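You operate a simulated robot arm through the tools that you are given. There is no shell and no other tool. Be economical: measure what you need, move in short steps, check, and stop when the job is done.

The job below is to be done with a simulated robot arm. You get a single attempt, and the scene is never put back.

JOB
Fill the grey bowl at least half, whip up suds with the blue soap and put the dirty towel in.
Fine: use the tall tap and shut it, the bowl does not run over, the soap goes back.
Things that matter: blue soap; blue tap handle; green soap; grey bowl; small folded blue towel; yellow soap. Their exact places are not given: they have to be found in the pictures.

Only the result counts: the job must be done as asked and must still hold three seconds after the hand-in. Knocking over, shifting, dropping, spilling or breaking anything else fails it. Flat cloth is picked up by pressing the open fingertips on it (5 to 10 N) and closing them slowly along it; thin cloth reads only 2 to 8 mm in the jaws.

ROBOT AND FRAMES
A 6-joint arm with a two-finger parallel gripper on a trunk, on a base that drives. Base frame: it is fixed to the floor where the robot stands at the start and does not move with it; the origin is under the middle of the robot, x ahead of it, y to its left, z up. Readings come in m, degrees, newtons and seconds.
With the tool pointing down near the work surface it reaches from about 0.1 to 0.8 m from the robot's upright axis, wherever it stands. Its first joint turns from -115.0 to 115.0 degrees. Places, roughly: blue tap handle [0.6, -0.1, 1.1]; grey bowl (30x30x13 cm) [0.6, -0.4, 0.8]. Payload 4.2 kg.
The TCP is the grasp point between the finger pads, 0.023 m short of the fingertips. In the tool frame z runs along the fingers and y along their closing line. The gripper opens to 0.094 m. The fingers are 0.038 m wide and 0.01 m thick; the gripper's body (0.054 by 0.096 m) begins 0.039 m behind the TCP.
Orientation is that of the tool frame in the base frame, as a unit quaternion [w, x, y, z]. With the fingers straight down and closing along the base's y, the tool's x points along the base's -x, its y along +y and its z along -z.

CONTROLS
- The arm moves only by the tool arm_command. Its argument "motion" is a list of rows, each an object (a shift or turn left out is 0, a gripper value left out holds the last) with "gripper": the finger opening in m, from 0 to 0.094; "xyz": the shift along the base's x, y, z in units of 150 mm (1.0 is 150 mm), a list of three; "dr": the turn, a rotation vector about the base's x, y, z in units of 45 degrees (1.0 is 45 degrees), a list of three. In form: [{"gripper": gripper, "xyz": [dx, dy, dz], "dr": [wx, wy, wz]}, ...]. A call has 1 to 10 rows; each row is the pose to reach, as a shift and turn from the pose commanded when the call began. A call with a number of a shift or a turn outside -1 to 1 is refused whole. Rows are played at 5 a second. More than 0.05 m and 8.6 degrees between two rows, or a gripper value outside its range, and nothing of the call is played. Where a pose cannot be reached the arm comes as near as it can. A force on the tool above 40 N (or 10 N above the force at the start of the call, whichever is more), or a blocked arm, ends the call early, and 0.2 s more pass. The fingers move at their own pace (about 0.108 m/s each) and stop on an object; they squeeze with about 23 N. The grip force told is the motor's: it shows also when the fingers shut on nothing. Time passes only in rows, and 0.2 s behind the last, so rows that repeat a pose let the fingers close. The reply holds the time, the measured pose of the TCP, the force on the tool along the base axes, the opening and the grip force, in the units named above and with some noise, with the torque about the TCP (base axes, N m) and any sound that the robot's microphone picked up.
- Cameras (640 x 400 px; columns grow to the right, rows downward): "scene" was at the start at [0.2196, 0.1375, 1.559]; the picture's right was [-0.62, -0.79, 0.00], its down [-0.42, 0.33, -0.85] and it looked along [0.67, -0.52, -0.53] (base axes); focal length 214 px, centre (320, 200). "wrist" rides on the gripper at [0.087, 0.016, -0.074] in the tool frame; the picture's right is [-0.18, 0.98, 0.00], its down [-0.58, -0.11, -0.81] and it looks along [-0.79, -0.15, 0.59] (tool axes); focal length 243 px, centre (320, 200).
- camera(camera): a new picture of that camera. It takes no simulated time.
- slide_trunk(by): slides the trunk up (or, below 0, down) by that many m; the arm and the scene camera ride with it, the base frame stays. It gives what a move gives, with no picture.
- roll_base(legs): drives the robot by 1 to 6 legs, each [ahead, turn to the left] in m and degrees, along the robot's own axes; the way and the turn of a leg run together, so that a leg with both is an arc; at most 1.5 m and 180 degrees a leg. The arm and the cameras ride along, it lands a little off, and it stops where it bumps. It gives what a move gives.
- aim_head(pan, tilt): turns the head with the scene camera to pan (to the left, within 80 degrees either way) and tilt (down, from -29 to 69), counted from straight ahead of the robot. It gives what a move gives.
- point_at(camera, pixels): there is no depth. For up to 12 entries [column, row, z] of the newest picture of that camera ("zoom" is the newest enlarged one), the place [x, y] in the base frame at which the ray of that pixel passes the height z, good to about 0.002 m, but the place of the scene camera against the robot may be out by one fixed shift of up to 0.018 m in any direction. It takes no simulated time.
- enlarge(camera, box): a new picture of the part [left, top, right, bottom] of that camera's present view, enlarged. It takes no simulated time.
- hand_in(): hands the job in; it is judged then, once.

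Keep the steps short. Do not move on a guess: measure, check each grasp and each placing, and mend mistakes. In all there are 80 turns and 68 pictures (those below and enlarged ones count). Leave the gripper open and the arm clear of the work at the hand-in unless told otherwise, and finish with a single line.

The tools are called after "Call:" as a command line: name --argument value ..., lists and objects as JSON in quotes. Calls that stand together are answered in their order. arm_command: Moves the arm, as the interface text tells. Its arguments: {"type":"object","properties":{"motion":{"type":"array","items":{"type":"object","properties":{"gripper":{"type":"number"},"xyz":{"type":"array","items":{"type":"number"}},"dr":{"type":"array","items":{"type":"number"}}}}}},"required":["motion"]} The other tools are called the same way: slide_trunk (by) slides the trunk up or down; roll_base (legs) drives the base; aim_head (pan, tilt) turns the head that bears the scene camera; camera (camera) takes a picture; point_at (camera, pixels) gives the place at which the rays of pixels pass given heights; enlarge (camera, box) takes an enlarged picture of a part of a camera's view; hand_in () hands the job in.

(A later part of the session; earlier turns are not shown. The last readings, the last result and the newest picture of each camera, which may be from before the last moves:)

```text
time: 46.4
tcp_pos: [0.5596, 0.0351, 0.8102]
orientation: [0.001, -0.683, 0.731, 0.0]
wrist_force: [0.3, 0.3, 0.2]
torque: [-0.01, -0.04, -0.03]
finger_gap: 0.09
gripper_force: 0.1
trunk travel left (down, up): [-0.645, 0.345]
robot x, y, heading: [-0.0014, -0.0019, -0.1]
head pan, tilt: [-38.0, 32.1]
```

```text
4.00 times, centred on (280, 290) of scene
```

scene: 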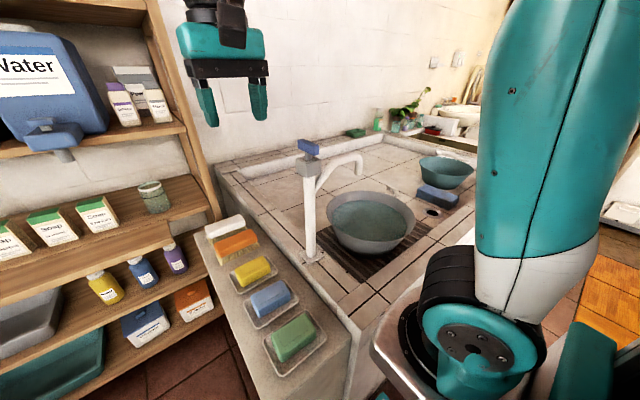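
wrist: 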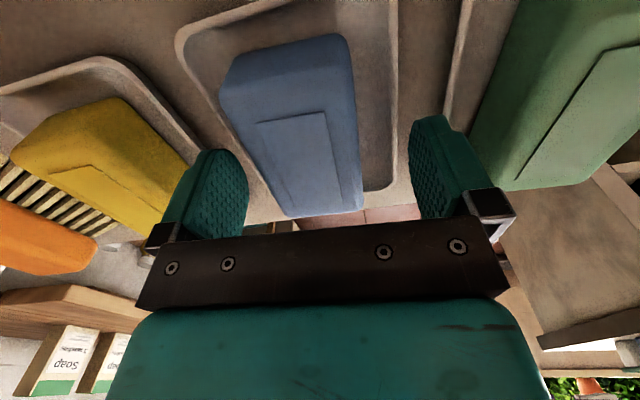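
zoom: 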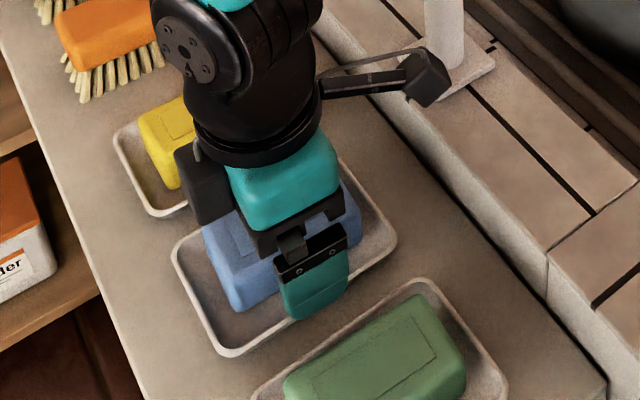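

Call:
point_at --camera "wrist" --pixels '[[254, 122, 0.785], [325, 112, 0.785], [296, 208, 0.785], [355, 200, 0.785], [300, 160, 0.785], [271, 160, 0.785], [356, 150, 0.785], [300, 160, 0.795], [185, 40, 0.765], [395, 130, 0.765], [180, 130, 0.765]]'

```text
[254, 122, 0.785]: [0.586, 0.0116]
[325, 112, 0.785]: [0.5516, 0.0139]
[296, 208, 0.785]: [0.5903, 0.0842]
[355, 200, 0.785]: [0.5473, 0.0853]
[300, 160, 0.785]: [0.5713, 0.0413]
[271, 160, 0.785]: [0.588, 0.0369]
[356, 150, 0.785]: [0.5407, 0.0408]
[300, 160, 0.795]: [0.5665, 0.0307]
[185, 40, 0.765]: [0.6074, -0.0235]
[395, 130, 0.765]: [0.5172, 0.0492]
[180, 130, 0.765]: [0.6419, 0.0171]
```

Soap top ≈0.795, centre x≈0.566. Shift +6 mm in x, descend to TCP ≈0.797, then close.

Call:
arm_command --motion '[{"gripper": 0.09, "xyz": [0.04, 0, 0]}, {"gripper": 0.09, "xyz": [0.04, 0, -0.09]}, {"gripper": 0.09, "xyz": [0.04, 0, -0.09]}, {"gripper": 0.07, "xyz": [0.04, 0, -0.09]}, {"gripper": 0.05, "xyz": [0.04, 0, -0.09]}, {"gripper": 0.03, "xyz": [0.04, 0, -0.09]}, {"gripper": 0.03, "xyz": [0.04, 0, -0.09]}]'

Call:
camera --camera "wrist"

```text
time: 48.0
tcp_pos: [0.5663, 0.0362, 0.7971]
orientation: [0.0, -0.683, 0.731, -0.001]
wrist_force: [0.2, 0.1, 0.0]
torque: [0.01, 0.0, 0.01]
finger_gap: 0.0518
gripper_force: 22.7
trunk travel left (down, up): [-0.645, 0.345]
robot x, y, heading: [-0.0015, -0.0001, 0.1]
head pan, tilt: [-38.0, 32.1]
```

```text
31 pictures are left
```

wrist: 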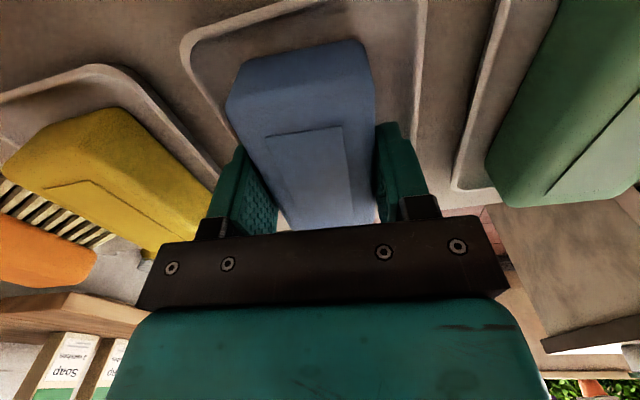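

Soap held (51.8 mm). Lift 0.15 m and check it comes along.

Call:
arm_command --motion '[{"xyz": [0, 0, 0.3]}, {"xyz": [0, 0, 0.6]}, {"xyz": [0, 0, 0.9]}, {"xyz": [-0.2, 0, 1.0]}, {"xyz": [-0.4, 0, 1.0]}, {"xyz": [-0.6, 0, 1.0]}, {"xyz": [-0.6, 0, 1.0]}]'

Call:
camera --camera "scene"

```text
time: 49.6
tcp_pos: [0.4775, 0.0345, 0.9468]
orientation: [0.001, -0.682, 0.731, -0.001]
wrist_force: [0.5, -0.1, -1.1]
torque: [0.02, 0.02, 0.01]
finger_gap: 0.0517
gripper_force: 23.3
trunk travel left (down, up): [-0.645, 0.345]
robot x, y, heading: [-0.0019, 0.0006, -0.0]
head pan, tilt: [-38.0, 32.1]
```

```text
30 pictures are left
```

scene: 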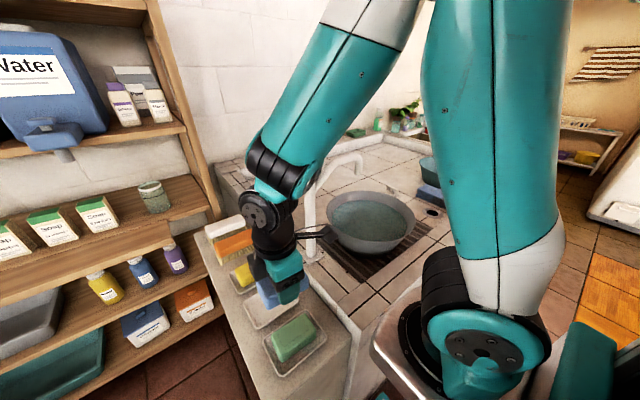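

Soap is in hand. Move along -y at x≈0.48, z≈1.0, passing in front of the tap.

Call:
arm_command --motion '[{"xyz": [0, -0.15, 0.2]}, {"xyz": [0, -0.45, 0.35]}, {"xyz": [0, -0.75, 0.35]}, {"xyz": [0, -1.0, 0.35]}]'

Call:
arm_command --motion '[{"xyz": [0, -0.3, 0]}, {"xyz": [0, -0.6, 0]}, {"xyz": [0, -0.9, 0]}, {"xyz": [0, -1.0, 0]}]'

Call:
arm_command --motion '[{"xyz": [0, -0.3, 0]}, {"xyz": [0, -0.6, 0]}, {"xyz": [0, -0.9, 0]}, {"xyz": [0, -0.9, 0]}]'

Call:
camera --camera "scene"

```text
refused: row 2 steps farther than a row can; nothing moved
```

```text
time: 50.6
tcp_pos: [0.4789, -0.1162, 0.9481]
orientation: [0.0, -0.683, 0.731, 0.0]
wrist_force: [-0.7, -0.1, -1.0]
torque: [-0.01, 0.02, -0.01]
finger_gap: 0.0519
gripper_force: 22.7
out of reach, approached as far as the arm can: row 3, 4
trunk travel left (down, up): [-0.645, 0.345]
robot x, y, heading: [-0.0005, 0.0024, -0.0]
head pan, tilt: [-38.0, 32.1]
```

```text
time: 51.6
tcp_pos: [0.482, -0.2506, 0.9492]
orientation: [0.001, -0.683, 0.731, -0.001]
wrist_force: [0.6, -0.2, -1.8]
torque: [-0.01, -0.02, -0.02]
finger_gap: 0.0515
gripper_force: 22.9
trunk travel left (down, up): [-0.645, 0.345]
robot x, y, heading: [-0.0018, 0.0009, -0.1]
head pan, tilt: [-38.0, 32.1]
```

```text
29 pictures are left
```

scene: 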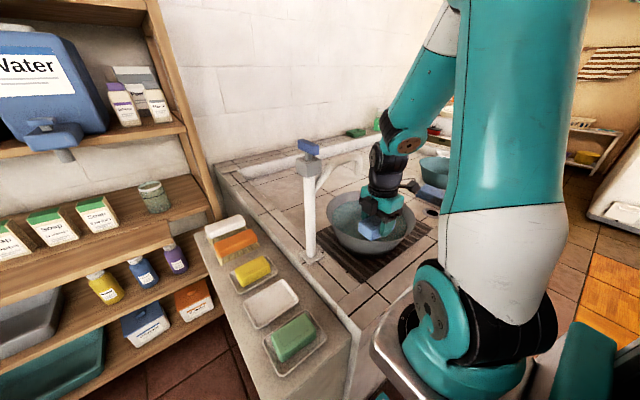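

Over the bowl's edge, clear. Take a wrist view to locate the bowl rim.

Call:
camera --camera "wrist"

```text
28 pictures are left
```

wrist: 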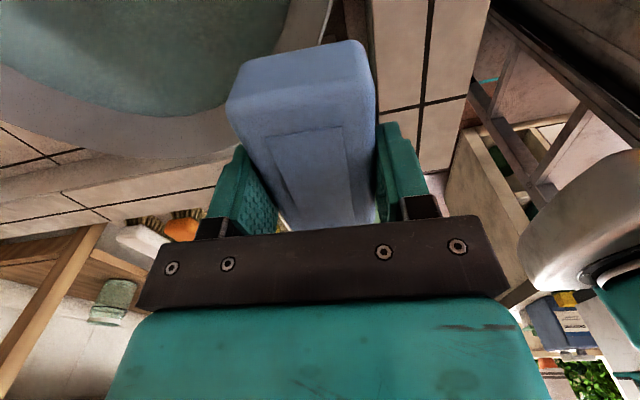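

Call:
point_at --camera "wrist" --pixels '[[20, 122, 0.87], [60, 140, 0.87], [110, 152, 0.87], [170, 157, 0.87], [225, 145, 0.87], [332, 2, 0.87], [322, 45, 0.87]]'

```text
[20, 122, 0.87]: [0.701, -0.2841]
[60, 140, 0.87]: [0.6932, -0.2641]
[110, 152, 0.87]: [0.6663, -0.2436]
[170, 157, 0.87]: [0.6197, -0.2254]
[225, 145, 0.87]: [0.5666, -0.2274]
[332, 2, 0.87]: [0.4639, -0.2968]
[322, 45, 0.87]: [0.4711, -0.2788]
```

Rim fit gives bowl centre (0.587,-0.372). Move first along -y to y≈-0.40, then to (0.56,-0.415), away from the spout.

Call:
arm_command --motion '[{"xyz": [0, -0.3, 0]}, {"xyz": [0, -0.6, 0]}, {"xyz": [0, -0.9, 0]}, {"xyz": [0.1, -1.0, 0]}, {"xyz": [0.3, -1.0, 0]}, {"xyz": [0.53, -1.0, 0]}, {"xyz": [0.53, -1.0, 0]}]'

Call:
arm_command --motion '[{"xyz": [0, -0.1, -0.1]}, {"xyz": [0, -0.1, -0.3]}, {"xyz": [0, -0.1, -0.5]}, {"xyz": [0, -0.1, -0.5]}]'

Call:
camera --camera "scene"

Call:
camera --camera "wrist"

```text
time: 53.2
tcp_pos: [0.5629, -0.4001, 0.9483]
orientation: [0.0, -0.683, 0.731, -0.001]
wrist_force: [-1.0, -0.1, -2.3]
torque: [0.02, -0.04, 0.01]
finger_gap: 0.0517
gripper_force: 23.2
trunk travel left (down, up): [-0.645, 0.345]
robot x, y, heading: [-0.0007, -0.0052, 0.1]
head pan, tilt: [-38.0, 32.1]
```

```text
time: 54.2
tcp_pos: [0.5614, -0.4149, 0.8746]
orientation: [0.0, -0.683, 0.731, -0.001]
wrist_force: [0.3, 0.5, -1.5]
torque: [0.0, 0.0, 0.0]
finger_gap: 0.0518
gripper_force: 23.1
trunk travel left (down, up): [-0.645, 0.345]
robot x, y, heading: [-0.0013, 0.0028, 0.1]
head pan, tilt: [-38.0, 32.1]
```

```text
27 pictures are left
```

scene: 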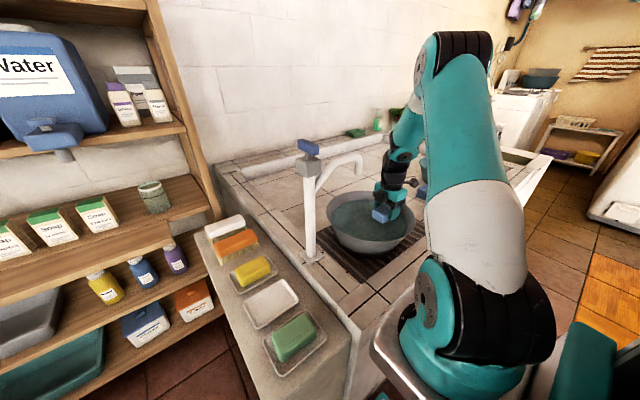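

```text
26 pictures are left
```

wrist: 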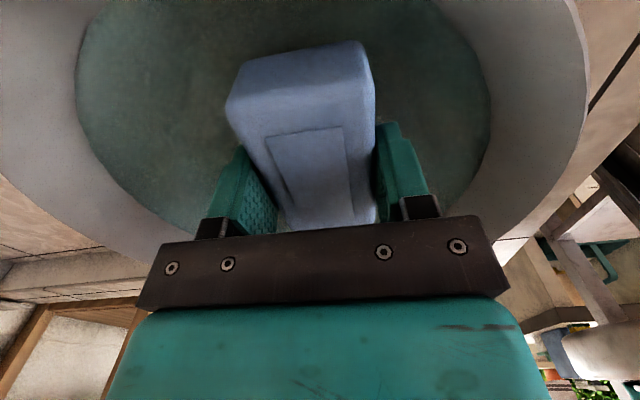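

Soap is above the water inside the rim. Lower to TCP z≈0.83 and stir ±2 cm along x.

Call:
arm_command --motion '[{"xyz": [0, 0, -0.15]}, {"xyz": [0, 0, -0.3]}, {"xyz": [0.14, 0, -0.3]}, {"xyz": [-0.1, 0, -0.3]}, {"xyz": [0.14, 0, -0.3]}, {"xyz": [-0.1, 0, -0.3]}, {"xyz": [0.14, 0, -0.3]}, {"xyz": [-0.1, 0, -0.3]}, {"xyz": [0.14, 0, -0.3]}, {"xyz": [0, 0, -0.3]}]'

Call:
enlarge --camera "scene" --box '[300, 150, 460, 270]'

```text
time: 56.4
tcp_pos: [0.5617, -0.416, 0.8291]
orientation: [0.001, -0.682, 0.731, 0.0]
wrist_force: [0.8, -0.1, -2.2]
torque: [0.0, 0.0, 0.0]
finger_gap: 0.0516
gripper_force: 23.1
trunk travel left (down, up): [-0.645, 0.345]
robot x, y, heading: [0.0021, -0.0012, -0.1]
head pan, tilt: [-38.0, 32.1]
```

```text
3.33 times, centred on (380, 210) of scene
```

zoom: 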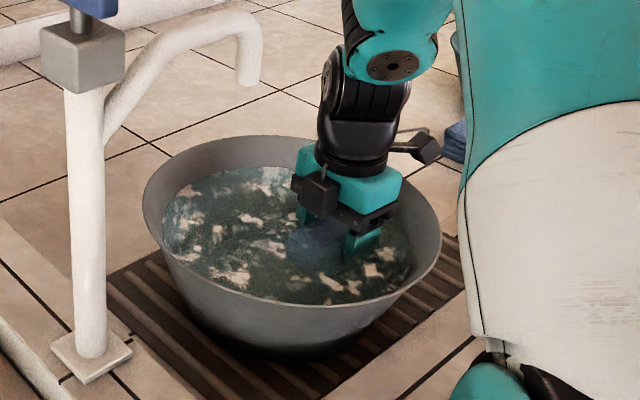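

Suds are forming. More strokes.

Call:
arm_command --motion '[{"xyz": [0.14, 0, 0]}, {"xyz": [-0.1, 0, 0]}, {"xyz": [0.14, 0, 0]}, {"xyz": [-0.1, 0, 0]}, {"xyz": [0.14, 0, 0]}, {"xyz": [-0.1, 0, 0]}, {"xyz": [0.14, 0, 0]}, {"xyz": [-0.1, 0, 0]}, {"xyz": [0.14, 0, 0]}, {"xyz": [0, 0, 0]}]'

Call:
arm_command --motion '[{"xyz": [0.14, 0, 0]}, {"xyz": [-0.1, 0, 0]}, {"xyz": [0.14, 0, 0]}, {"xyz": [-0.1, 0, 0]}, {"xyz": [0.14, 0, 0]}, {"xyz": [-0.1, 0, 0]}, {"xyz": [0.14, 0, 0]}, {"xyz": [-0.1, 0, 0]}, {"xyz": [0.14, 0, 0]}, {"xyz": [0, 0, 0]}]'

Call:
enlarge --camera "scene" --box '[300, 150, 460, 270]'

```text
time: 58.6
tcp_pos: [0.5627, -0.4134, 0.8298]
orientation: [0.001, -0.682, 0.731, 0.0]
wrist_force: [0.5, 0.1, -2.4]
torque: [0.02, 0.03, 0.02]
finger_gap: 0.0517
gripper_force: 23.3
trunk travel left (down, up): [-0.645, 0.345]
robot x, y, heading: [0.0018, 0.0022, -0.3]
head pan, tilt: [-38.0, 32.1]
```

```text
time: 60.8
tcp_pos: [0.5618, -0.4142, 0.8294]
orientation: [0.0, -0.682, 0.731, 0.001]
wrist_force: [0.4, 0.9, -1.4]
torque: [-0.03, -0.02, -0.02]
finger_gap: 0.0517
gripper_force: 23.0
trunk travel left (down, up): [-0.645, 0.345]
robot x, y, heading: [0.0021, 0.0007, 0.0]
head pan, tilt: [-38.0, 32.1]
```

```text
3.33 times, centred on (380, 210) of scene
```

zoom: 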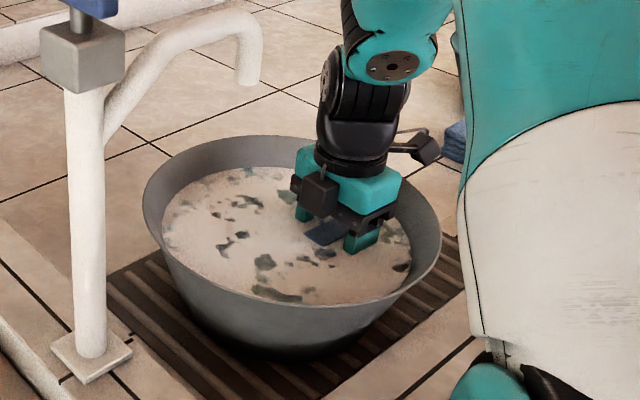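

Nearly full foam; one last round, then lift above the bowl and let it drip.

Call:
arm_command --motion '[{"xyz": [0.14, 0, 0]}, {"xyz": [-0.1, 0, 0]}, {"xyz": [0.14, 0, 0]}, {"xyz": [-0.1, 0, 0]}, {"xyz": [0.14, 0, 0]}, {"xyz": [-0.1, 0, 0]}, {"xyz": [0.14, 0, 0]}, {"xyz": [-0.1, 0, 0]}, {"xyz": [0.14, 0, 0]}, {"xyz": [0, 0, 0]}]'

Call:
arm_command --motion '[{"xyz": [0, 0, 0.2]}, {"xyz": [0, 0, 0.4]}, {"xyz": [0, 0, 0.6]}, {"xyz": [0, 0, 0.8]}, {"xyz": [0, 0, 0.8]}, {"xyz": [0, 0, 0.8]}, {"xyz": [0, 0, 0.8]}, {"xyz": [0, 0, 0.8]}, {"xyz": [0, 0, 0.8]}, {"xyz": [0, 0, 0.8]}]'

Call:
enlarge --camera "scene" --box '[300, 150, 460, 270]'

```text
time: 63.0
tcp_pos: [0.5616, -0.4161, 0.8284]
orientation: [0.0, -0.683, 0.731, 0.001]
wrist_force: [0.0, -0.5, -2.0]
torque: [0.01, -0.01, 0.02]
finger_gap: 0.0515
gripper_force: 23.5
trunk travel left (down, up): [-0.645, 0.345]
robot x, y, heading: [0.0023, 0.0005, 0.3]
head pan, tilt: [-38.0, 32.1]
```

```text
time: 65.2
tcp_pos: [0.5618, -0.4169, 0.948]
orientation: [0.001, -0.682, 0.731, 0.0]
wrist_force: [0.4, -0.1, -2.5]
torque: [0.02, -0.01, -0.02]
finger_gap: 0.052
gripper_force: 23.0
trunk travel left (down, up): [-0.645, 0.345]
robot x, y, heading: [0.001, 0.001, 0.2]
head pan, tilt: [-38.0, 32.1]
```

```text
3.33 times, centred on (380, 210) of scene
```

zoom: 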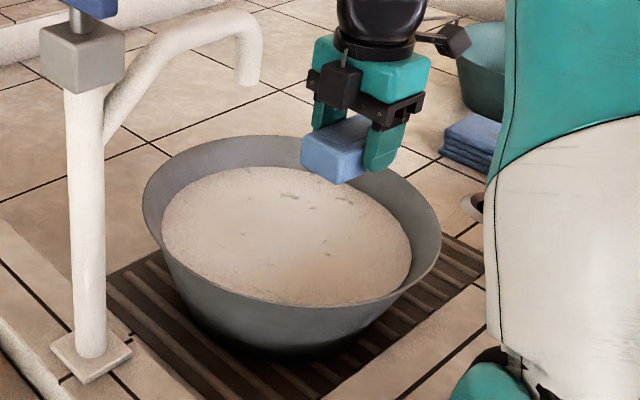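

Full foam, soap still held. Return by the same route: back in x, then +y.

Call:
arm_command --motion '[{"xyz": [-0.2, 0, 0]}, {"xyz": [-0.4, 0, 0]}, {"xyz": [-0.53, 0.15, 0]}, {"xyz": [-0.53, 0.45, 0]}, {"xyz": [-0.53, 0.75, 0]}, {"xyz": [-0.53, 1.0, 0]}]'

Call:
arm_command --motion '[{"xyz": [0, 0.3, 0]}, {"xyz": [0, 0.6, 0]}, {"xyz": [0, 0.9, 0]}, {"xyz": [0, 1.0, 0]}]'

Call:
arm_command --motion '[{"xyz": [0, 0.3, 0]}, {"xyz": [0, 0.6, 0]}, {"xyz": [0, 0.9, 0]}, {"xyz": [0, 1.0, 0]}, {"xyz": [0, 1.0, 0]}]'

Call:
arm_command --motion '[{"xyz": [0.2, 0, 0]}, {"xyz": [0.4, 0, 0]}, {"xyz": [0.56, 0, 0]}, {"xyz": [0.56, 0, 0]}]'

Call:
camera --camera "wrist"

```text
time: 66.6
tcp_pos: [0.4808, -0.2641, 0.9468]
orientation: [0.0, -0.683, 0.731, 0.0]
wrist_force: [-0.2, 0.1, -1.8]
torque: [0.02, -0.01, 0.02]
finger_gap: 0.0519
gripper_force: 22.5
trunk travel left (down, up): [-0.645, 0.345]
robot x, y, heading: [0.0005, -0.0001, -0.1]
head pan, tilt: [-38.0, 32.1]
```

```text
time: 67.6
tcp_pos: [0.4821, -0.1168, 0.9485]
orientation: [0.001, -0.682, 0.732, 0.0]
wrist_force: [-0.4, 0.1, -2.9]
torque: [-0.01, 0.0, -0.05]
finger_gap: 0.0521
gripper_force: 23.2
trunk travel left (down, up): [-0.645, 0.345]
robot x, y, heading: [0.0023, 0.0006, 0.0]
head pan, tilt: [-38.0, 32.1]
```

```text
time: 68.8
tcp_pos: [0.48, 0.0349, 0.9458]
orientation: [0.001, -0.682, 0.731, -0.001]
wrist_force: [-0.7, 0.2, -1.6]
torque: [0.0, -0.01, 0.03]
finger_gap: 0.0519
gripper_force: 22.7
trunk travel left (down, up): [-0.645, 0.345]
robot x, y, heading: [-0.0015, -0.0028, 0.0]
head pan, tilt: [-38.0, 32.1]
```

```text
time: 69.8
tcp_pos: [0.563, 0.0362, 0.9468]
orientation: [0.0, -0.682, 0.731, 0.0]
wrist_force: [-0.7, 0.1, -1.9]
torque: [0.01, 0.0, 0.03]
finger_gap: 0.0516
gripper_force: 22.8
trunk travel left (down, up): [-0.645, 0.345]
robot x, y, heading: [-0.0027, -0.0017, 0.1]
head pan, tilt: [-38.0, 32.1]
```

```text
22 pictures are left
```

wrist: 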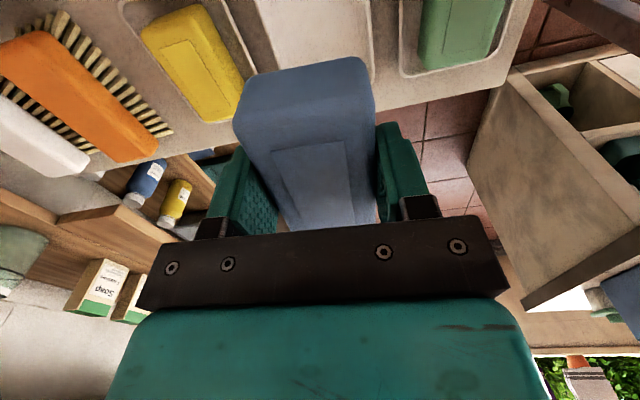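

Above the dish at the recorded spot. Descend to z≈0.799, then release.

Call:
arm_command --motion '[{"xyz": [0.02, 0, -0.3]}, {"xyz": [0.02, 0, -0.6]}, {"xyz": [0.02, 0, -0.85]}, {"xyz": [0.02, 0, -0.95]}, {"xyz": [0.02, 0, -0.99]}, {"xyz": [0.02, 0, -0.99]}]'

Call:
camera --camera "wrist"

```text
time: 71.2
tcp_pos: [0.5678, 0.0348, 0.7984]
orientation: [0.001, -0.683, 0.731, 0.0]
wrist_force: [-0.1, 0.0, -1.1]
torque: [0.0, -0.02, 0.0]
finger_gap: 0.0522
gripper_force: 23.4
trunk travel left (down, up): [-0.645, 0.345]
robot x, y, heading: [0.0011, -0.0005, -0.2]
head pan, tilt: [-38.0, 32.1]
```

```text
21 pictures are left
```

wrist: 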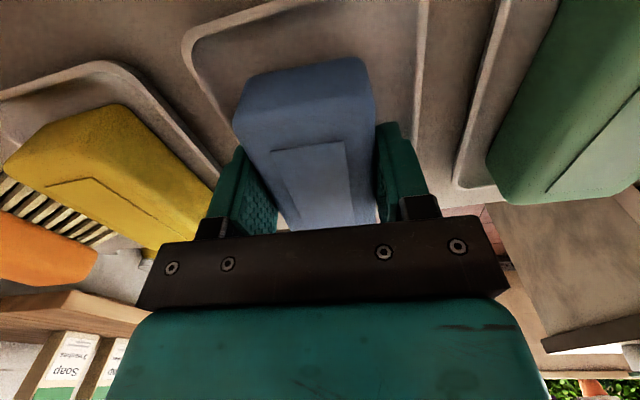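

Same place as before. Lower 2 mm more, release and rise.

Call:
arm_command --motion '[{"xyz": [0, 0, -0.015]}, {"xyz": [0, 0, -0.015]}, {"gripper": 0.065, "xyz": [0, 0, -0.015]}, {"gripper": 0.08, "xyz": [0, 0, -0.015]}, {"gripper": 0.085, "xyz": [0, 0, -0.015]}, {"gripper": 0.085, "xyz": [0, 0, 0.3]}, {"gripper": 0.085, "xyz": [0, 0, 0.6]}, {"gripper": 0.085, "xyz": [0, 0, 0.9]}, {"gripper": 0.085, "xyz": [0, 0, 1.0]}, {"gripper": 0.085, "xyz": [0, 0, 1.0]}]'

Call:
enlarge --camera "scene" --box '[200, 220, 340, 370]'

```text
time: 73.4
tcp_pos: [0.5702, 0.0339, 0.9494]
orientation: [0.001, -0.682, 0.731, 0.0]
wrist_force: [-0.4, 1.0, 0.2]
torque: [0.02, 0.0, -0.01]
finger_gap: 0.085
gripper_force: 0.0
trunk travel left (down, up): [-0.645, 0.345]
robot x, y, heading: [-0.0002, 0.0003, -0.1]
head pan, tilt: [-38.0, 32.1]
```

```text
2.67 times, centred on (270, 295) of scene
```

zoom: 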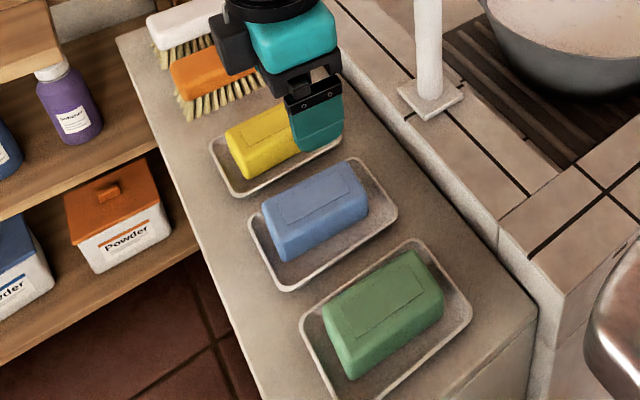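

Soap is back in its dish. Next the towel (~1 m from the robot axis, out of reach), so I must drive. Raise the trunk so the arm clears the tap, then look at the floor on the right.

Call:
slide_trunk --by 0.33

Call:
aim_head --pan -75 --tilt 45

Call:
camera --camera "scene"

```text
time: 76.6
tcp_pos: [0.5702, 0.0339, 1.2784]
orientation: [0.001, -0.683, 0.731, 0.0]
wrist_force: [-1.0, -0.2, 0.4]
torque: [-0.02, -0.01, 0.01]
finger_gap: 0.0851
gripper_force: 0.1
trunk travel left (down, up): [-0.975, 0.015]
robot x, y, heading: [0.0019, -0.0001, -0.2]
head pan, tilt: [-38.0, 32.1]
```

```text
time: 77.7
tcp_pos: [0.5693, 0.0349, 1.2791]
orientation: [0.001, -0.683, 0.731, -0.001]
wrist_force: [-0.4, -0.4, 0.4]
torque: [0.0, -0.01, -0.01]
finger_gap: 0.0852
gripper_force: 0.0
trunk travel left (down, up): [-0.975, 0.015]
robot x, y, heading: [-0.001, -0.0024, -0.2]
head pan, tilt: [-75.0, 45.0]
```

```text
19 pictures are left
```

scene: 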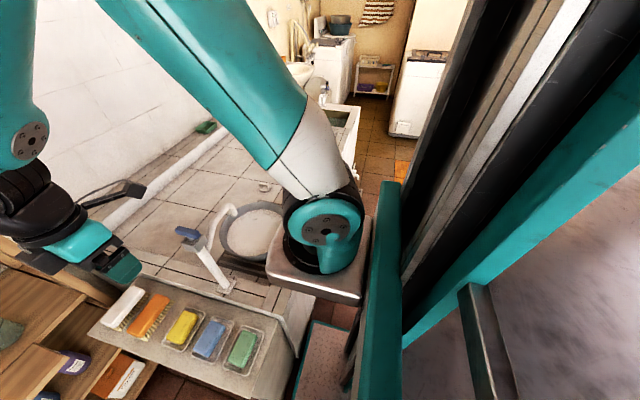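

Floor to the right looks free. Back up 0.25 m, turn right, drive 0.5 m, turn back, and advance 0.25 m.

Call:
roll_base --legs '[[-0.25, 0], [0, -90], [0.5, 0], [0, 90]]'

Call:
aim_head --pan -20 --tilt 40

Call:
camera --camera "scene"

```text
time: 89.7
tcp_pos: [0.3165, -0.4718, 1.278]
orientation: [0.001, -0.68, 0.734, 0.0]
wrist_force: [0.6, 0.4, 0.3]
torque: [-0.02, 0.0, 0.0]
finger_gap: 0.0852
gripper_force: 0.1
trunk travel left (down, up): [-0.975, 0.015]
robot x, y, heading: [-0.253, -0.5035, -0.4]
head pan, tilt: [-75.0, 45.0]
```

```text
time: 90.9
tcp_pos: [0.3153, -0.4713, 1.2779]
orientation: [0.001, -0.679, 0.734, -0.001]
wrist_force: [-1.1, 0.0, 0.0]
torque: [0.01, 0.01, 0.01]
finger_gap: 0.0851
gripper_force: 0.1
trunk travel left (down, up): [-0.975, 0.015]
robot x, y, heading: [-0.2517, -0.5055, -0.3]
head pan, tilt: [-20.0, 40.0]
```

```text
18 pictures are left
```

scene: 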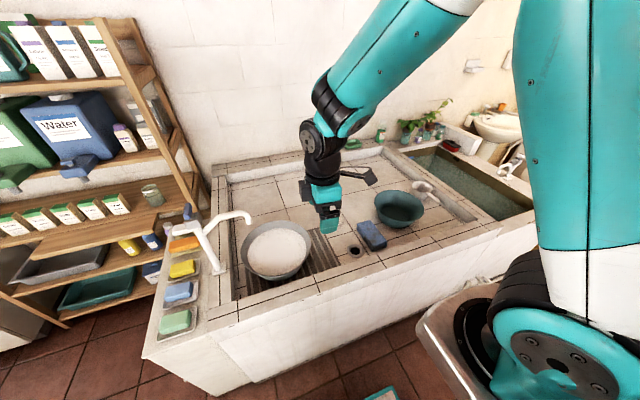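

Everything intact and the towel is visible at (371,235). Drive forward 0.25 m.

Call:
roll_base --legs '[[0.25, 0]]'

Call:
slide_trunk --by -0.3

Call:
aim_head --pan -38 --tilt 40

Call:
camera --camera "scene"

```text
time: 92.7
tcp_pos: [0.5671, -0.4719, 1.2797]
orientation: [0.0, -0.679, 0.734, 0.0]
wrist_force: [0.6, -0.1, -0.1]
torque: [0.01, -0.01, 0.01]
finger_gap: 0.085
gripper_force: 0.1
trunk travel left (down, up): [-0.975, 0.015]
robot x, y, heading: [-0.0035, -0.5029, -0.4]
head pan, tilt: [-20.0, 40.0]
```

```text
time: 95.7
tcp_pos: [0.5672, -0.4717, 0.9783]
orientation: [0.001, -0.68, 0.733, -0.001]
wrist_force: [-0.6, -0.7, -0.5]
torque: [-0.02, 0.0, -0.02]
finger_gap: 0.0849
gripper_force: 0.1
trunk travel left (down, up): [-0.675, 0.315]
robot x, y, heading: [-0.0031, -0.5054, -0.5]
head pan, tilt: [-20.0, 40.0]
```

```text
time: 96.5
tcp_pos: [0.5674, -0.4719, 0.9774]
orientation: [0.001, -0.68, 0.733, -0.001]
wrist_force: [-0.3, -0.5, 0.3]
torque: [0.0, 0.01, 0.03]
finger_gap: 0.0851
gripper_force: 0.0
trunk travel left (down, up): [-0.675, 0.315]
robot x, y, heading: [-0.0015, -0.5073, -0.2]
head pan, tilt: [-38.0, 40.0]
```

```text
17 pictures are left
```

scene: 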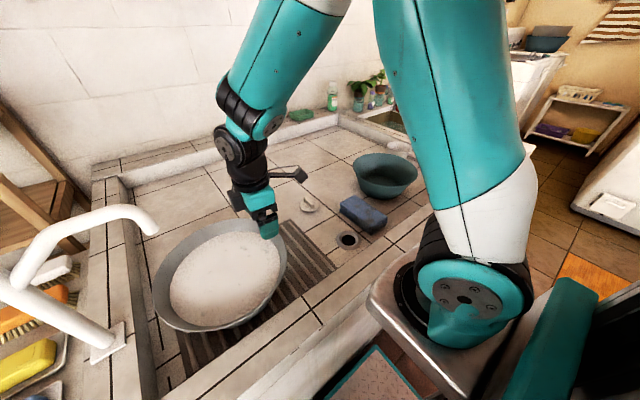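

Call:
enlarge --camera "scene" --box '[310, 150, 438, 250]'

Call:
point_at --camera "scene" --pixels '[[341, 202, 0.79], [355, 197, 0.79], [388, 214, 0.79], [371, 224, 0.79], [363, 209, 0.79], [363, 209, 0.77], [346, 238, 0.74], [414, 172, 0.84], [354, 168, 0.84]]'

```text
4.00 times, centred on (374, 200) of scene
```

zoom: 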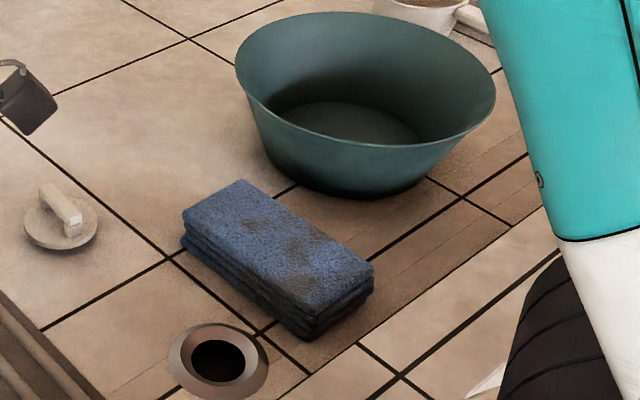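

```text
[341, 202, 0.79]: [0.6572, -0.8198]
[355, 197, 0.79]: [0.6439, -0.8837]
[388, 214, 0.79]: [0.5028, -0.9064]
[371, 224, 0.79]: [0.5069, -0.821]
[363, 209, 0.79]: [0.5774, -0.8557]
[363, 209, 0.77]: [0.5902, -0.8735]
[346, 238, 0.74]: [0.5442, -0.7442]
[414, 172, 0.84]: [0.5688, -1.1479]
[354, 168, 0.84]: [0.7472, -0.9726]
```

The towel is a folded stack ~14.5 cm along x by ~7.5 cm along y, ~4 cm high, centred ≈(0.58,-0.857). I'll turn the tool back so it closes along y and move above it.

Call:
arm_command --motion '[{"gripper": 0.094, "xyz": [0, -0.25, 0.15], "dr": [0, 0, -0.17]}, {"xyz": [0, -0.5, 0.3], "dr": [0, 0, -0.34]}, {"xyz": [0, -0.75, 0.4], "dr": [0, 0, -0.51]}, {"xyz": [0, -1.0, 0.4], "dr": [0, 0, -0.68]}, {"xyz": [0, -1.0, 0.4], "dr": [0, 0, -0.85]}, {"xyz": [0, -1.0, 0.4], "dr": [0, 0, -1.0]}]'

Call:
arm_command --motion '[{"xyz": [-0.1, -0.25, 0], "dr": [0, 0, -0.17]}, {"xyz": [-0.2, -0.5, 0], "dr": [0, 0, -0.34]}, {"xyz": [-0.3, -0.75, 0], "dr": [0, 0, -0.51]}, {"xyz": [-0.35, -1.0, 0], "dr": [0, 0, -0.68]}, {"xyz": [-0.35, -1.0, 0], "dr": [0, 0, -0.85]}, {"xyz": [-0.35, -1.0, 0], "dr": [0, 0, -0.9]}, {"xyz": [-0.35, -1.0, 0], "dr": [0, 0, -0.9]}]'

Call:
arm_command --motion '[{"xyz": [0, -0.25, 0]}, {"xyz": [0, -0.55, 0]}, {"xyz": [0, -0.55, 0]}]'

Call:
camera --camera "wrist"

```text
time: 97.9
tcp_pos: [0.5661, -0.6218, 1.0396]
orientation: [0.0, -0.346, 0.938, 0.0]
wrist_force: [0.8, -0.1, -0.2]
torque: [-0.02, -0.01, 0.01]
finger_gap: 0.094
gripper_force: 0.1
trunk travel left (down, up): [-0.675, 0.315]
robot x, y, heading: [-0.002, -0.5061, -0.3]
head pan, tilt: [-38.0, 40.0]
```

```text
time: 99.5
tcp_pos: [0.514, -0.7728, 1.0398]
orientation: [-0.001, -0.002, 1.0, -0.001]
wrist_force: [0.1, 0.0, 0.5]
torque: [0.03, -0.01, 0.01]
finger_gap: 0.0937
gripper_force: 0.0
trunk travel left (down, up): [-0.675, 0.315]
robot x, y, heading: [-0.0019, -0.5046, -0.4]
head pan, tilt: [-38.0, 40.0]
```

```text
time: 100.3
tcp_pos: [0.5149, -0.8535, 1.0397]
orientation: [0.0, -0.001, 1.0, 0.0]
wrist_force: [-0.2, 0.5, -0.4]
torque: [0.02, -0.03, 0.02]
finger_gap: 0.0939
gripper_force: 0.0
trunk travel left (down, up): [-0.675, 0.315]
robot x, y, heading: [-0.0017, -0.5026, -0.2]
head pan, tilt: [-38.0, 40.0]
```

```text
15 pictures are left
```

wrist: 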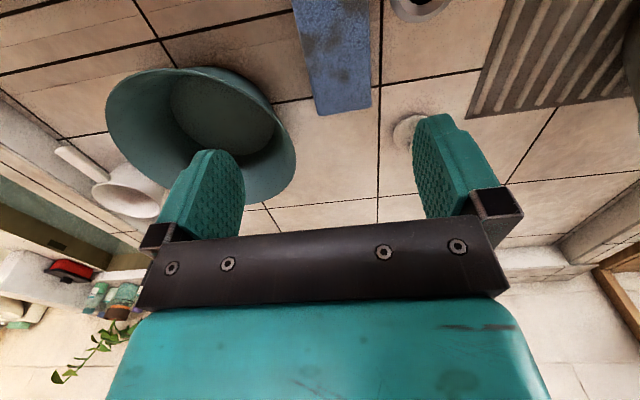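

Call:
point_at --camera "wrist" --pixels '[[318, 112, 0.785], [371, 105, 0.785], [294, 3, 0.785], [366, 3, 0.785], [318, 112, 0.765], [371, 105, 0.765], [294, 3, 0.765], [366, 3, 0.765], [106, 110, 0.84], [296, 160, 0.84]]'

```text
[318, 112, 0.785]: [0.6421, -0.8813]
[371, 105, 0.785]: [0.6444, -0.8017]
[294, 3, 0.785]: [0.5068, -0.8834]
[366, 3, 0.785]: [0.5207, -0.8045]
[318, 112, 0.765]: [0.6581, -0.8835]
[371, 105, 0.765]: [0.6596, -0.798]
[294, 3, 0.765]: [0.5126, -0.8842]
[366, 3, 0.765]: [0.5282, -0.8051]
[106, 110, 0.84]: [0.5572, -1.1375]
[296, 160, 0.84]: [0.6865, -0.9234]
```

Towel edges: y -0.882…-0.803, x 0.505…0.645; centre (0.577,-0.843). Moving above it and descending to z≈0.84.

Call:
arm_command --motion '[{"xyz": [0.2, 0.07, 0]}, {"xyz": [0.42, 0.07, -0.2]}, {"xyz": [0.42, 0.07, -0.5]}, {"xyz": [0.42, 0.07, -0.8]}, {"xyz": [0.42, 0.07, -1.0]}, {"xyz": [0.42, 0.07, -1.0]}]'

Call:
arm_command --motion '[{"xyz": [0, 0, -0.2]}, {"xyz": [0, 0, -0.3]}, {"xyz": [0, 0, -0.3]}]'

Call:
camera --camera "wrist"

Call:
enlarge --camera "scene" --box '[310, 140, 438, 240]'

```text
time: 101.7
tcp_pos: [0.5767, -0.8434, 0.8877]
orientation: [-0.001, -0.001, 1.0, -0.001]
wrist_force: [-0.2, -0.4, 1.0]
torque: [-0.01, -0.01, -0.02]
finger_gap: 0.0938
gripper_force: 0.0
trunk travel left (down, up): [-0.675, 0.315]
robot x, y, heading: [-0.0017, -0.5042, -0.7]
head pan, tilt: [-38.0, 40.0]
```

```text
time: 102.5
tcp_pos: [0.5776, -0.8427, 0.8432]
orientation: [0.0, -0.002, 1.0, -0.001]
wrist_force: [0.7, -0.2, -0.1]
torque: [0.0, 0.0, 0.0]
finger_gap: 0.0941
gripper_force: 0.0
trunk travel left (down, up): [-0.675, 0.315]
robot x, y, heading: [-0.0021, -0.5064, -0.6]
head pan, tilt: [-38.0, 40.0]
```

```text
14 pictures are left
```

wrist: 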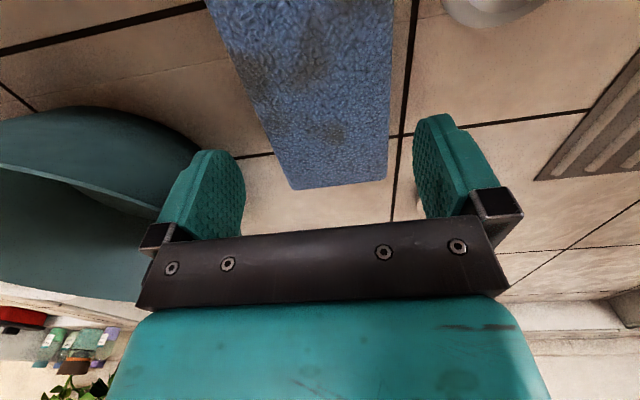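

```text
4.00 times, centred on (374, 190) of scene
```

zoom: 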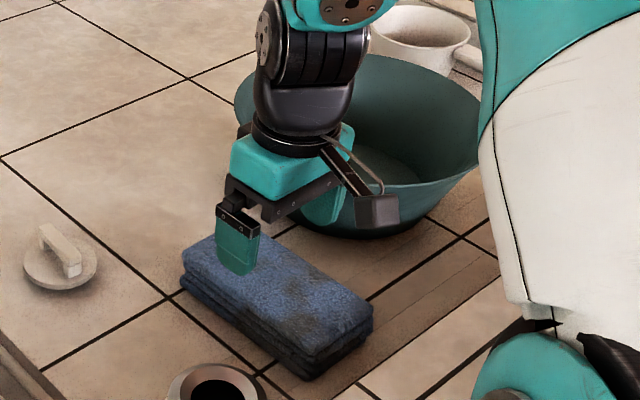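

Call:
point_at --camera "wrist" --pixels '[[289, 186, 0.785], [386, 179, 0.785], [250, 98, 0.785], [391, 98, 0.785], [289, 186, 0.775], [386, 179, 0.775], [250, 98, 0.775], [391, 98, 0.775]]'

```text
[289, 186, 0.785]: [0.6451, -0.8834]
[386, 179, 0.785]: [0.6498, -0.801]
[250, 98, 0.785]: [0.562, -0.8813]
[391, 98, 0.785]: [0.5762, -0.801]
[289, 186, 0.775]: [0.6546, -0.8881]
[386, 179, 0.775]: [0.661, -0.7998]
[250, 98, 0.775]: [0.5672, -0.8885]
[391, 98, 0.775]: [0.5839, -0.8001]
```

Top at ≈0.785, edges -0.8815/-0.801, so TCP y is centred within 2 mm. Descending to TCP ≈0.776 in small steps.

Call:
arm_command --motion '[{"xyz": [0, 0.01, -0.15]}, {"xyz": [0, 0.01, -0.27]}, {"xyz": [0, 0.01, -0.36]}, {"xyz": [0, 0.01, -0.45]}, {"xyz": [0, 0.01, -0.45]}]'

Call:
camera --camera "wrist"

```text
time: 103.7
tcp_pos: [0.5783, -0.8416, 0.7764]
orientation: [0.001, -0.002, 1.0, -0.001]
wrist_force: [0.1, 0.4, 0.8]
torque: [0.02, -0.01, 0.0]
finger_gap: 0.0938
gripper_force: 0.1
trunk travel left (down, up): [-0.675, 0.315]
robot x, y, heading: [0.0, -0.5034, -0.3]
head pan, tilt: [-38.0, 40.0]
```

```text
12 pictures are left
```

wrist: 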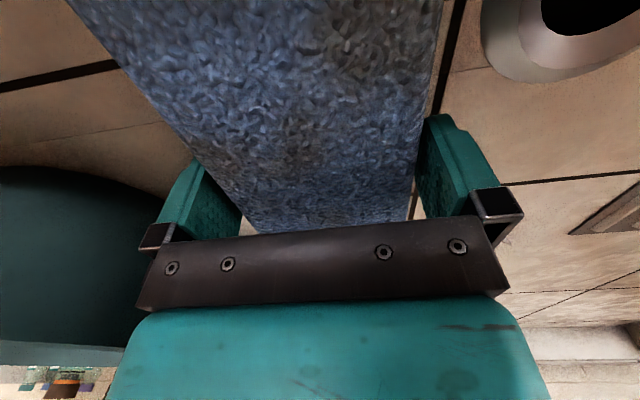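

Fingers straddle the stack with no contact force. Closing on it.

Call:
arm_command --motion '[{"gripper": 0.08}, {"gripper": 0.06}, {"gripper": 0.04}, {"gripper": 0.03}, {"gripper": 0.03}, {"gripper": 0.03}]'

Call:
arm_command --motion '[{"xyz": [0, 0, 0.15]}, {"xyz": [0, 0, 0.35]}, {"xyz": [0, 0, 0.5]}, {"xyz": [0, 0, 0.5]}]'

Call:
enlarge --camera "scene" --box '[310, 140, 438, 240]'

```text
time: 105.1
tcp_pos: [0.5786, -0.8413, 0.7769]
orientation: [0.0, -0.002, 1.0, -0.001]
wrist_force: [0.3, -0.1, -0.5]
torque: [-0.02, -0.01, 0.03]
finger_gap: 0.0834
gripper_force: 22.8
trunk travel left (down, up): [-0.675, 0.315]
robot x, y, heading: [-0.0044, -0.5052, -0.4]
head pan, tilt: [-38.0, 40.0]
```

```text
time: 106.1
tcp_pos: [0.5767, -0.8433, 0.8529]
orientation: [0.0, -0.002, 1.0, 0.0]
wrist_force: [-0.5, 0.5, -0.8]
torque: [-0.04, 0.01, -0.03]
finger_gap: 0.0836
gripper_force: 23.2
trunk travel left (down, up): [-0.675, 0.315]
robot x, y, heading: [-0.0018, -0.5058, -0.5]
head pan, tilt: [-38.0, 40.0]
```

```text
4.00 times, centred on (374, 190) of scene
```

zoom: 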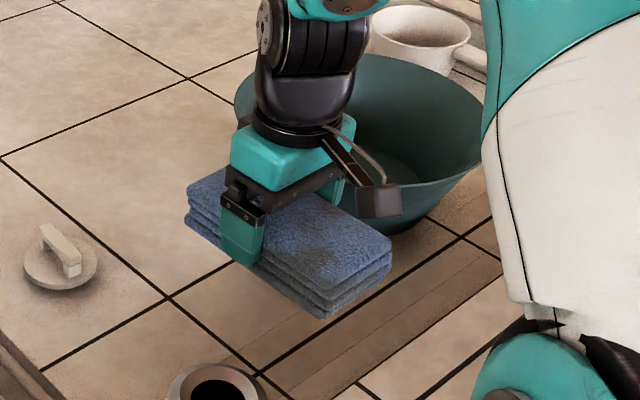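

The whole stack is held. Raise to z≈1.0 and carry it to above the bowl at (0.58,-0.41).

Call:
arm_command --motion '[{"xyz": [0, 0, 0.25]}, {"xyz": [0, 0, 0.5]}, {"xyz": [0, 0, 0.75]}, {"xyz": [0, 0.1, 0.95]}, {"xyz": [0, 0.35, 1.0]}, {"xyz": [0, 0.65, 1.0]}, {"xyz": [0, 0.95, 1.0]}]'

Call:
arm_command --motion '[{"xyz": [0, 0.25, 0]}, {"xyz": [0, 0.5, 0]}, {"xyz": [0, 0.75, 0]}, {"xyz": [0, 1.0, 0]}]'

Call:
arm_command --motion '[{"xyz": [0, 0.25, 0]}, {"xyz": [0, 0.5, 0]}, {"xyz": [0, 0.75, 0]}, {"xyz": [0, 0.92, 0]}, {"xyz": [0, 0.92, 0]}]'

Call:
camera --camera "scene"

Call:
camera --camera "wrist"

```text
time: 107.7
tcp_pos: [0.5779, -0.6978, 1.0016]
orientation: [0.0, -0.001, 1.0, -0.001]
wrist_force: [0.0, 0.4, -1.5]
torque: [0.0, 0.0, 0.0]
finger_gap: 0.0834
gripper_force: 23.1
trunk travel left (down, up): [-0.675, 0.315]
robot x, y, heading: [-0.0037, -0.5077, -0.3]
head pan, tilt: [-38.0, 40.0]
```

```text
time: 108.7
tcp_pos: [0.5788, -0.5496, 1.0011]
orientation: [0.001, -0.002, 1.0, -0.001]
wrist_force: [0.4, 0.7, -0.7]
torque: [-0.01, 0.01, -0.01]
finger_gap: 0.0835
gripper_force: 23.2
trunk travel left (down, up): [-0.675, 0.315]
robot x, y, heading: [-0.0028, -0.508, -0.5]
head pan, tilt: [-38.0, 40.0]
```

```text
time: 109.9
tcp_pos: [0.578, -0.4114, 1.0019]
orientation: [0.0, -0.001, 1.0, -0.002]
wrist_force: [-0.1, 0.4, -0.5]
torque: [0.02, -0.02, -0.01]
finger_gap: 0.0835
gripper_force: 23.2
trunk travel left (down, up): [-0.675, 0.315]
robot x, y, heading: [-0.0011, -0.5085, -0.5]
head pan, tilt: [-38.0, 40.0]
```

```text
10 pictures are left
```

scene: 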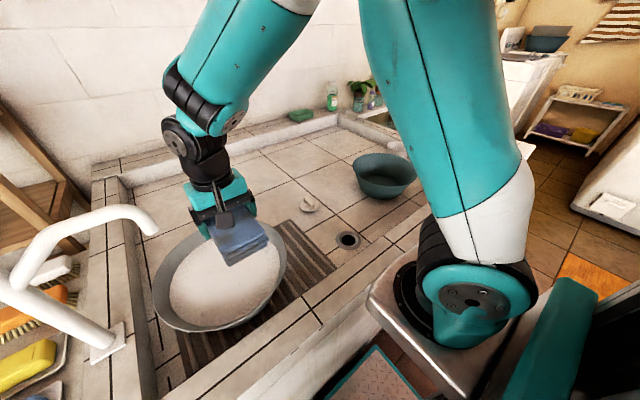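

```text
9 pictures are left
```

wrist: 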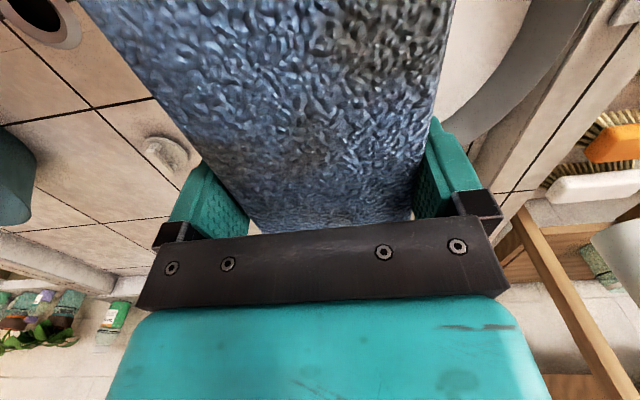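

Call:
point_at --camera "wrist" --pixels '[[595, 5, 0.87], [560, 65, 0.87], [510, 115, 0.87], [455, 150, 0.87]]'

Call:
enlarge --camera "scene" --box '[120, 180, 312, 340]'

```text
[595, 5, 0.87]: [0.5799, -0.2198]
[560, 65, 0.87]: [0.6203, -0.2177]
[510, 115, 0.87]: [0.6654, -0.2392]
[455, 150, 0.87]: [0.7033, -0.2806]
```

```text
2.50 times, centred on (216, 260) of scene
```

zoom: 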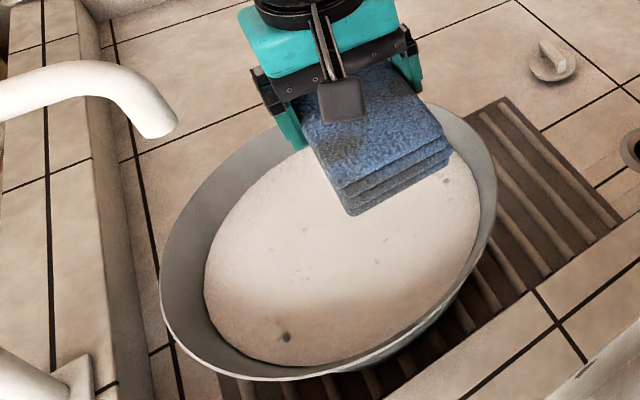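

Centre confirmed ≈(0.59,-0.37). Lower the towel into the water to TCP z≈0.835.

Call:
arm_command --motion '[{"xyz": [0.05, 0, -0.25]}, {"xyz": [0.05, 0, -0.5]}, {"xyz": [0.05, 0, -0.7]}, {"xyz": [0.05, 0, -0.85]}, {"xyz": [0.05, 0, -1.0]}]'

Call:
arm_command --motion '[{"xyz": [0, 0, -0.06]}, {"xyz": [0, 0, -0.12]}, {"xyz": [0, 0, -0.12]}]'

Call:
enlarge --camera "scene" --box '[120, 180, 312, 340]'

```text
time: 111.1
tcp_pos: [0.5874, -0.4099, 0.8513]
orientation: [0.003, -0.001, 1.0, 0.001]
wrist_force: [8.0, 7.6, 6.9]
torque: [-0.07, 0.37, -0.29]
finger_gap: 0.0835
gripper_force: 23.1
trunk travel left (down, up): [-0.675, 0.315]
robot x, y, heading: [0.0006, -0.5049, -0.2]
head pan, tilt: [-38.0, 40.0]
```

```text
time: 111.9
tcp_pos: [0.5865, -0.4091, 0.8321]
orientation: [0.001, -0.001, 1.0, 0.0]
wrist_force: [15.4, 15.9, 7.0]
torque: [-0.09, 0.4, -0.62]
finger_gap: 0.0841
gripper_force: 22.7
trunk travel left (down, up): [-0.675, 0.315]
robot x, y, heading: [-0.0031, -0.5075, -0.1]
head pan, tilt: [-38.0, 40.0]
```

```text
2.50 times, centred on (216, 260) of scene
```

zoom: 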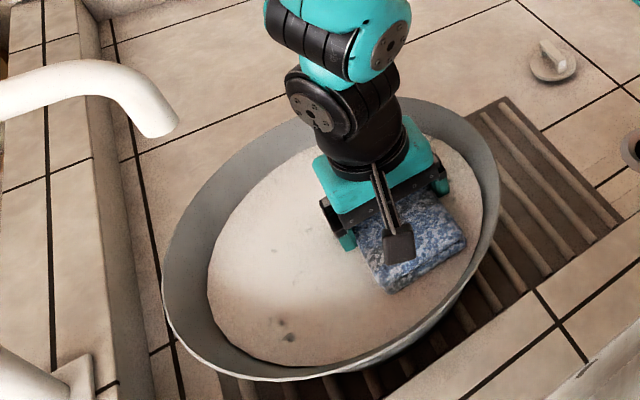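

Side force (15,16 N) shows the towel corner touching the wall; lift 1 cm and move toward the centre (+1.2 cm x, +2.2 cm y), then lower again.

Call:
arm_command --motion '[{"xyz": [0, 0, 0.07]}, {"xyz": [0.04, 0.07, 0.07]}, {"xyz": [0.08, 0.15, 0.07]}, {"xyz": [0.08, 0.15, 0.03]}, {"xyz": [0.08, 0.15, 0.0]}, {"xyz": [0.08, 0.15, 0.0]}]'

```text
time: 113.3
tcp_pos: [0.5965, -0.3884, 0.8333]
orientation: [0.0, -0.002, 1.0, -0.001]
wrist_force: [0.2, -0.8, -2.1]
torque: [-0.01, -0.02, 0.0]
finger_gap: 0.0839
gripper_force: 22.2
trunk travel left (down, up): [-0.675, 0.315]
robot x, y, heading: [-0.0042, -0.5027, -0.4]
head pan, tilt: [-38.0, 40.0]
```

Force gone. Release and rise straight up (spout is at y≥-0.335, the body clears it), watching the force.

Call:
arm_command --motion '[{"gripper": 0.094}, {"gripper": 0.094}, {"gripper": 0.094}, {"gripper": 0.094, "xyz": [0, 0, 0.15]}, {"gripper": 0.094, "xyz": [0, -0.05, 0.4]}, {"gripper": 0.094, "xyz": [0, -0.15, 0.65]}, {"gripper": 0.094, "xyz": [0, -0.3, 0.9]}, {"gripper": 0.094, "xyz": [0, -0.45, 1.0]}, {"gripper": 0.094, "xyz": [0, -0.45, 1.0]}]'

Call:
enlarge --camera "scene" --box '[120, 180, 312, 340]'

```text
time: 115.3
tcp_pos: [0.598, -0.4568, 0.984]
orientation: [0.0, -0.002, 1.0, -0.001]
wrist_force: [0.5, -0.7, 0.9]
torque: [0.02, 0.01, -0.02]
finger_gap: 0.094
gripper_force: 0.0
trunk travel left (down, up): [-0.675, 0.315]
robot x, y, heading: [-0.0046, -0.5041, -0.3]
head pan, tilt: [-38.0, 40.0]
```

```text
2.50 times, centred on (216, 260) of scene
```

zoom: 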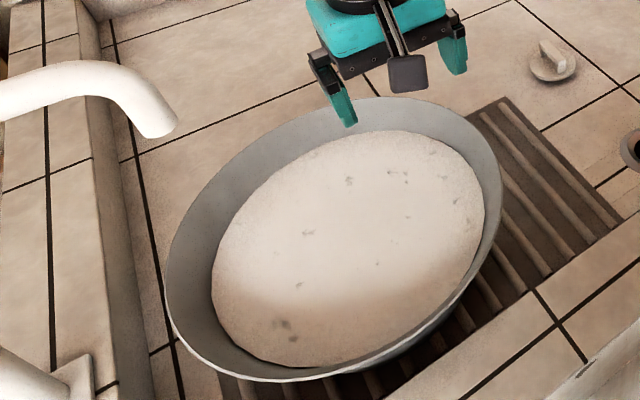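

The towel is under the foam, no overflow. Move the arm clear (up and toward -y) and take a last look.

Call:
arm_command --motion '[{"xyz": [0, -0.2, 0.2]}, {"xyz": [0, -0.4, 0.4]}, {"xyz": [0, -0.6, 0.6]}, {"xyz": [0, -0.8, 0.7]}, {"xyz": [0, -1.0, 0.7]}, {"xyz": [0, -1.0, 0.7]}]'

Call:
aim_head --pan -5 --tilt 38

Call:
camera --camera "scene"

```text
time: 116.7
tcp_pos: [0.5987, -0.6088, 1.0899]
orientation: [0.0, -0.002, 1.0, -0.001]
wrist_force: [1.0, 1.0, 0.3]
torque: [-0.02, 0.02, 0.01]
finger_gap: 0.094
gripper_force: 0.0
trunk travel left (down, up): [-0.675, 0.315]
robot x, y, heading: [-0.0019, -0.5065, -0.6]
head pan, tilt: [-38.0, 40.0]
```

```text
time: 117.7
tcp_pos: [0.5987, -0.607, 1.0903]
orientation: [0.0, -0.001, 1.0, -0.001]
wrist_force: [-0.2, -0.4, -0.7]
torque: [-0.01, 0.01, -0.01]
finger_gap: 0.094
gripper_force: 0.2
trunk travel left (down, up): [-0.675, 0.315]
robot x, y, heading: [-0.0029, -0.5044, -0.5]
head pan, tilt: [-5.0, 38.0]
```

```text
5 pictures are left
```

scene: 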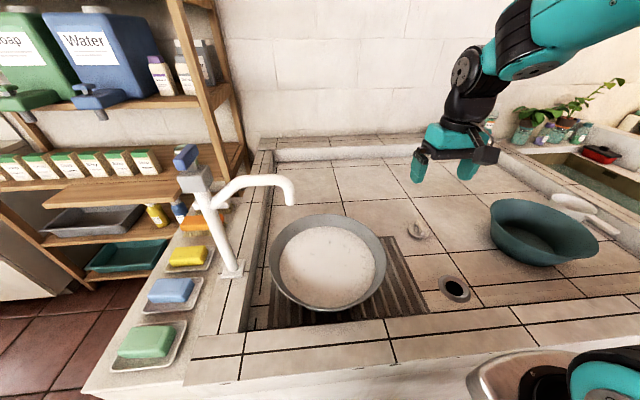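

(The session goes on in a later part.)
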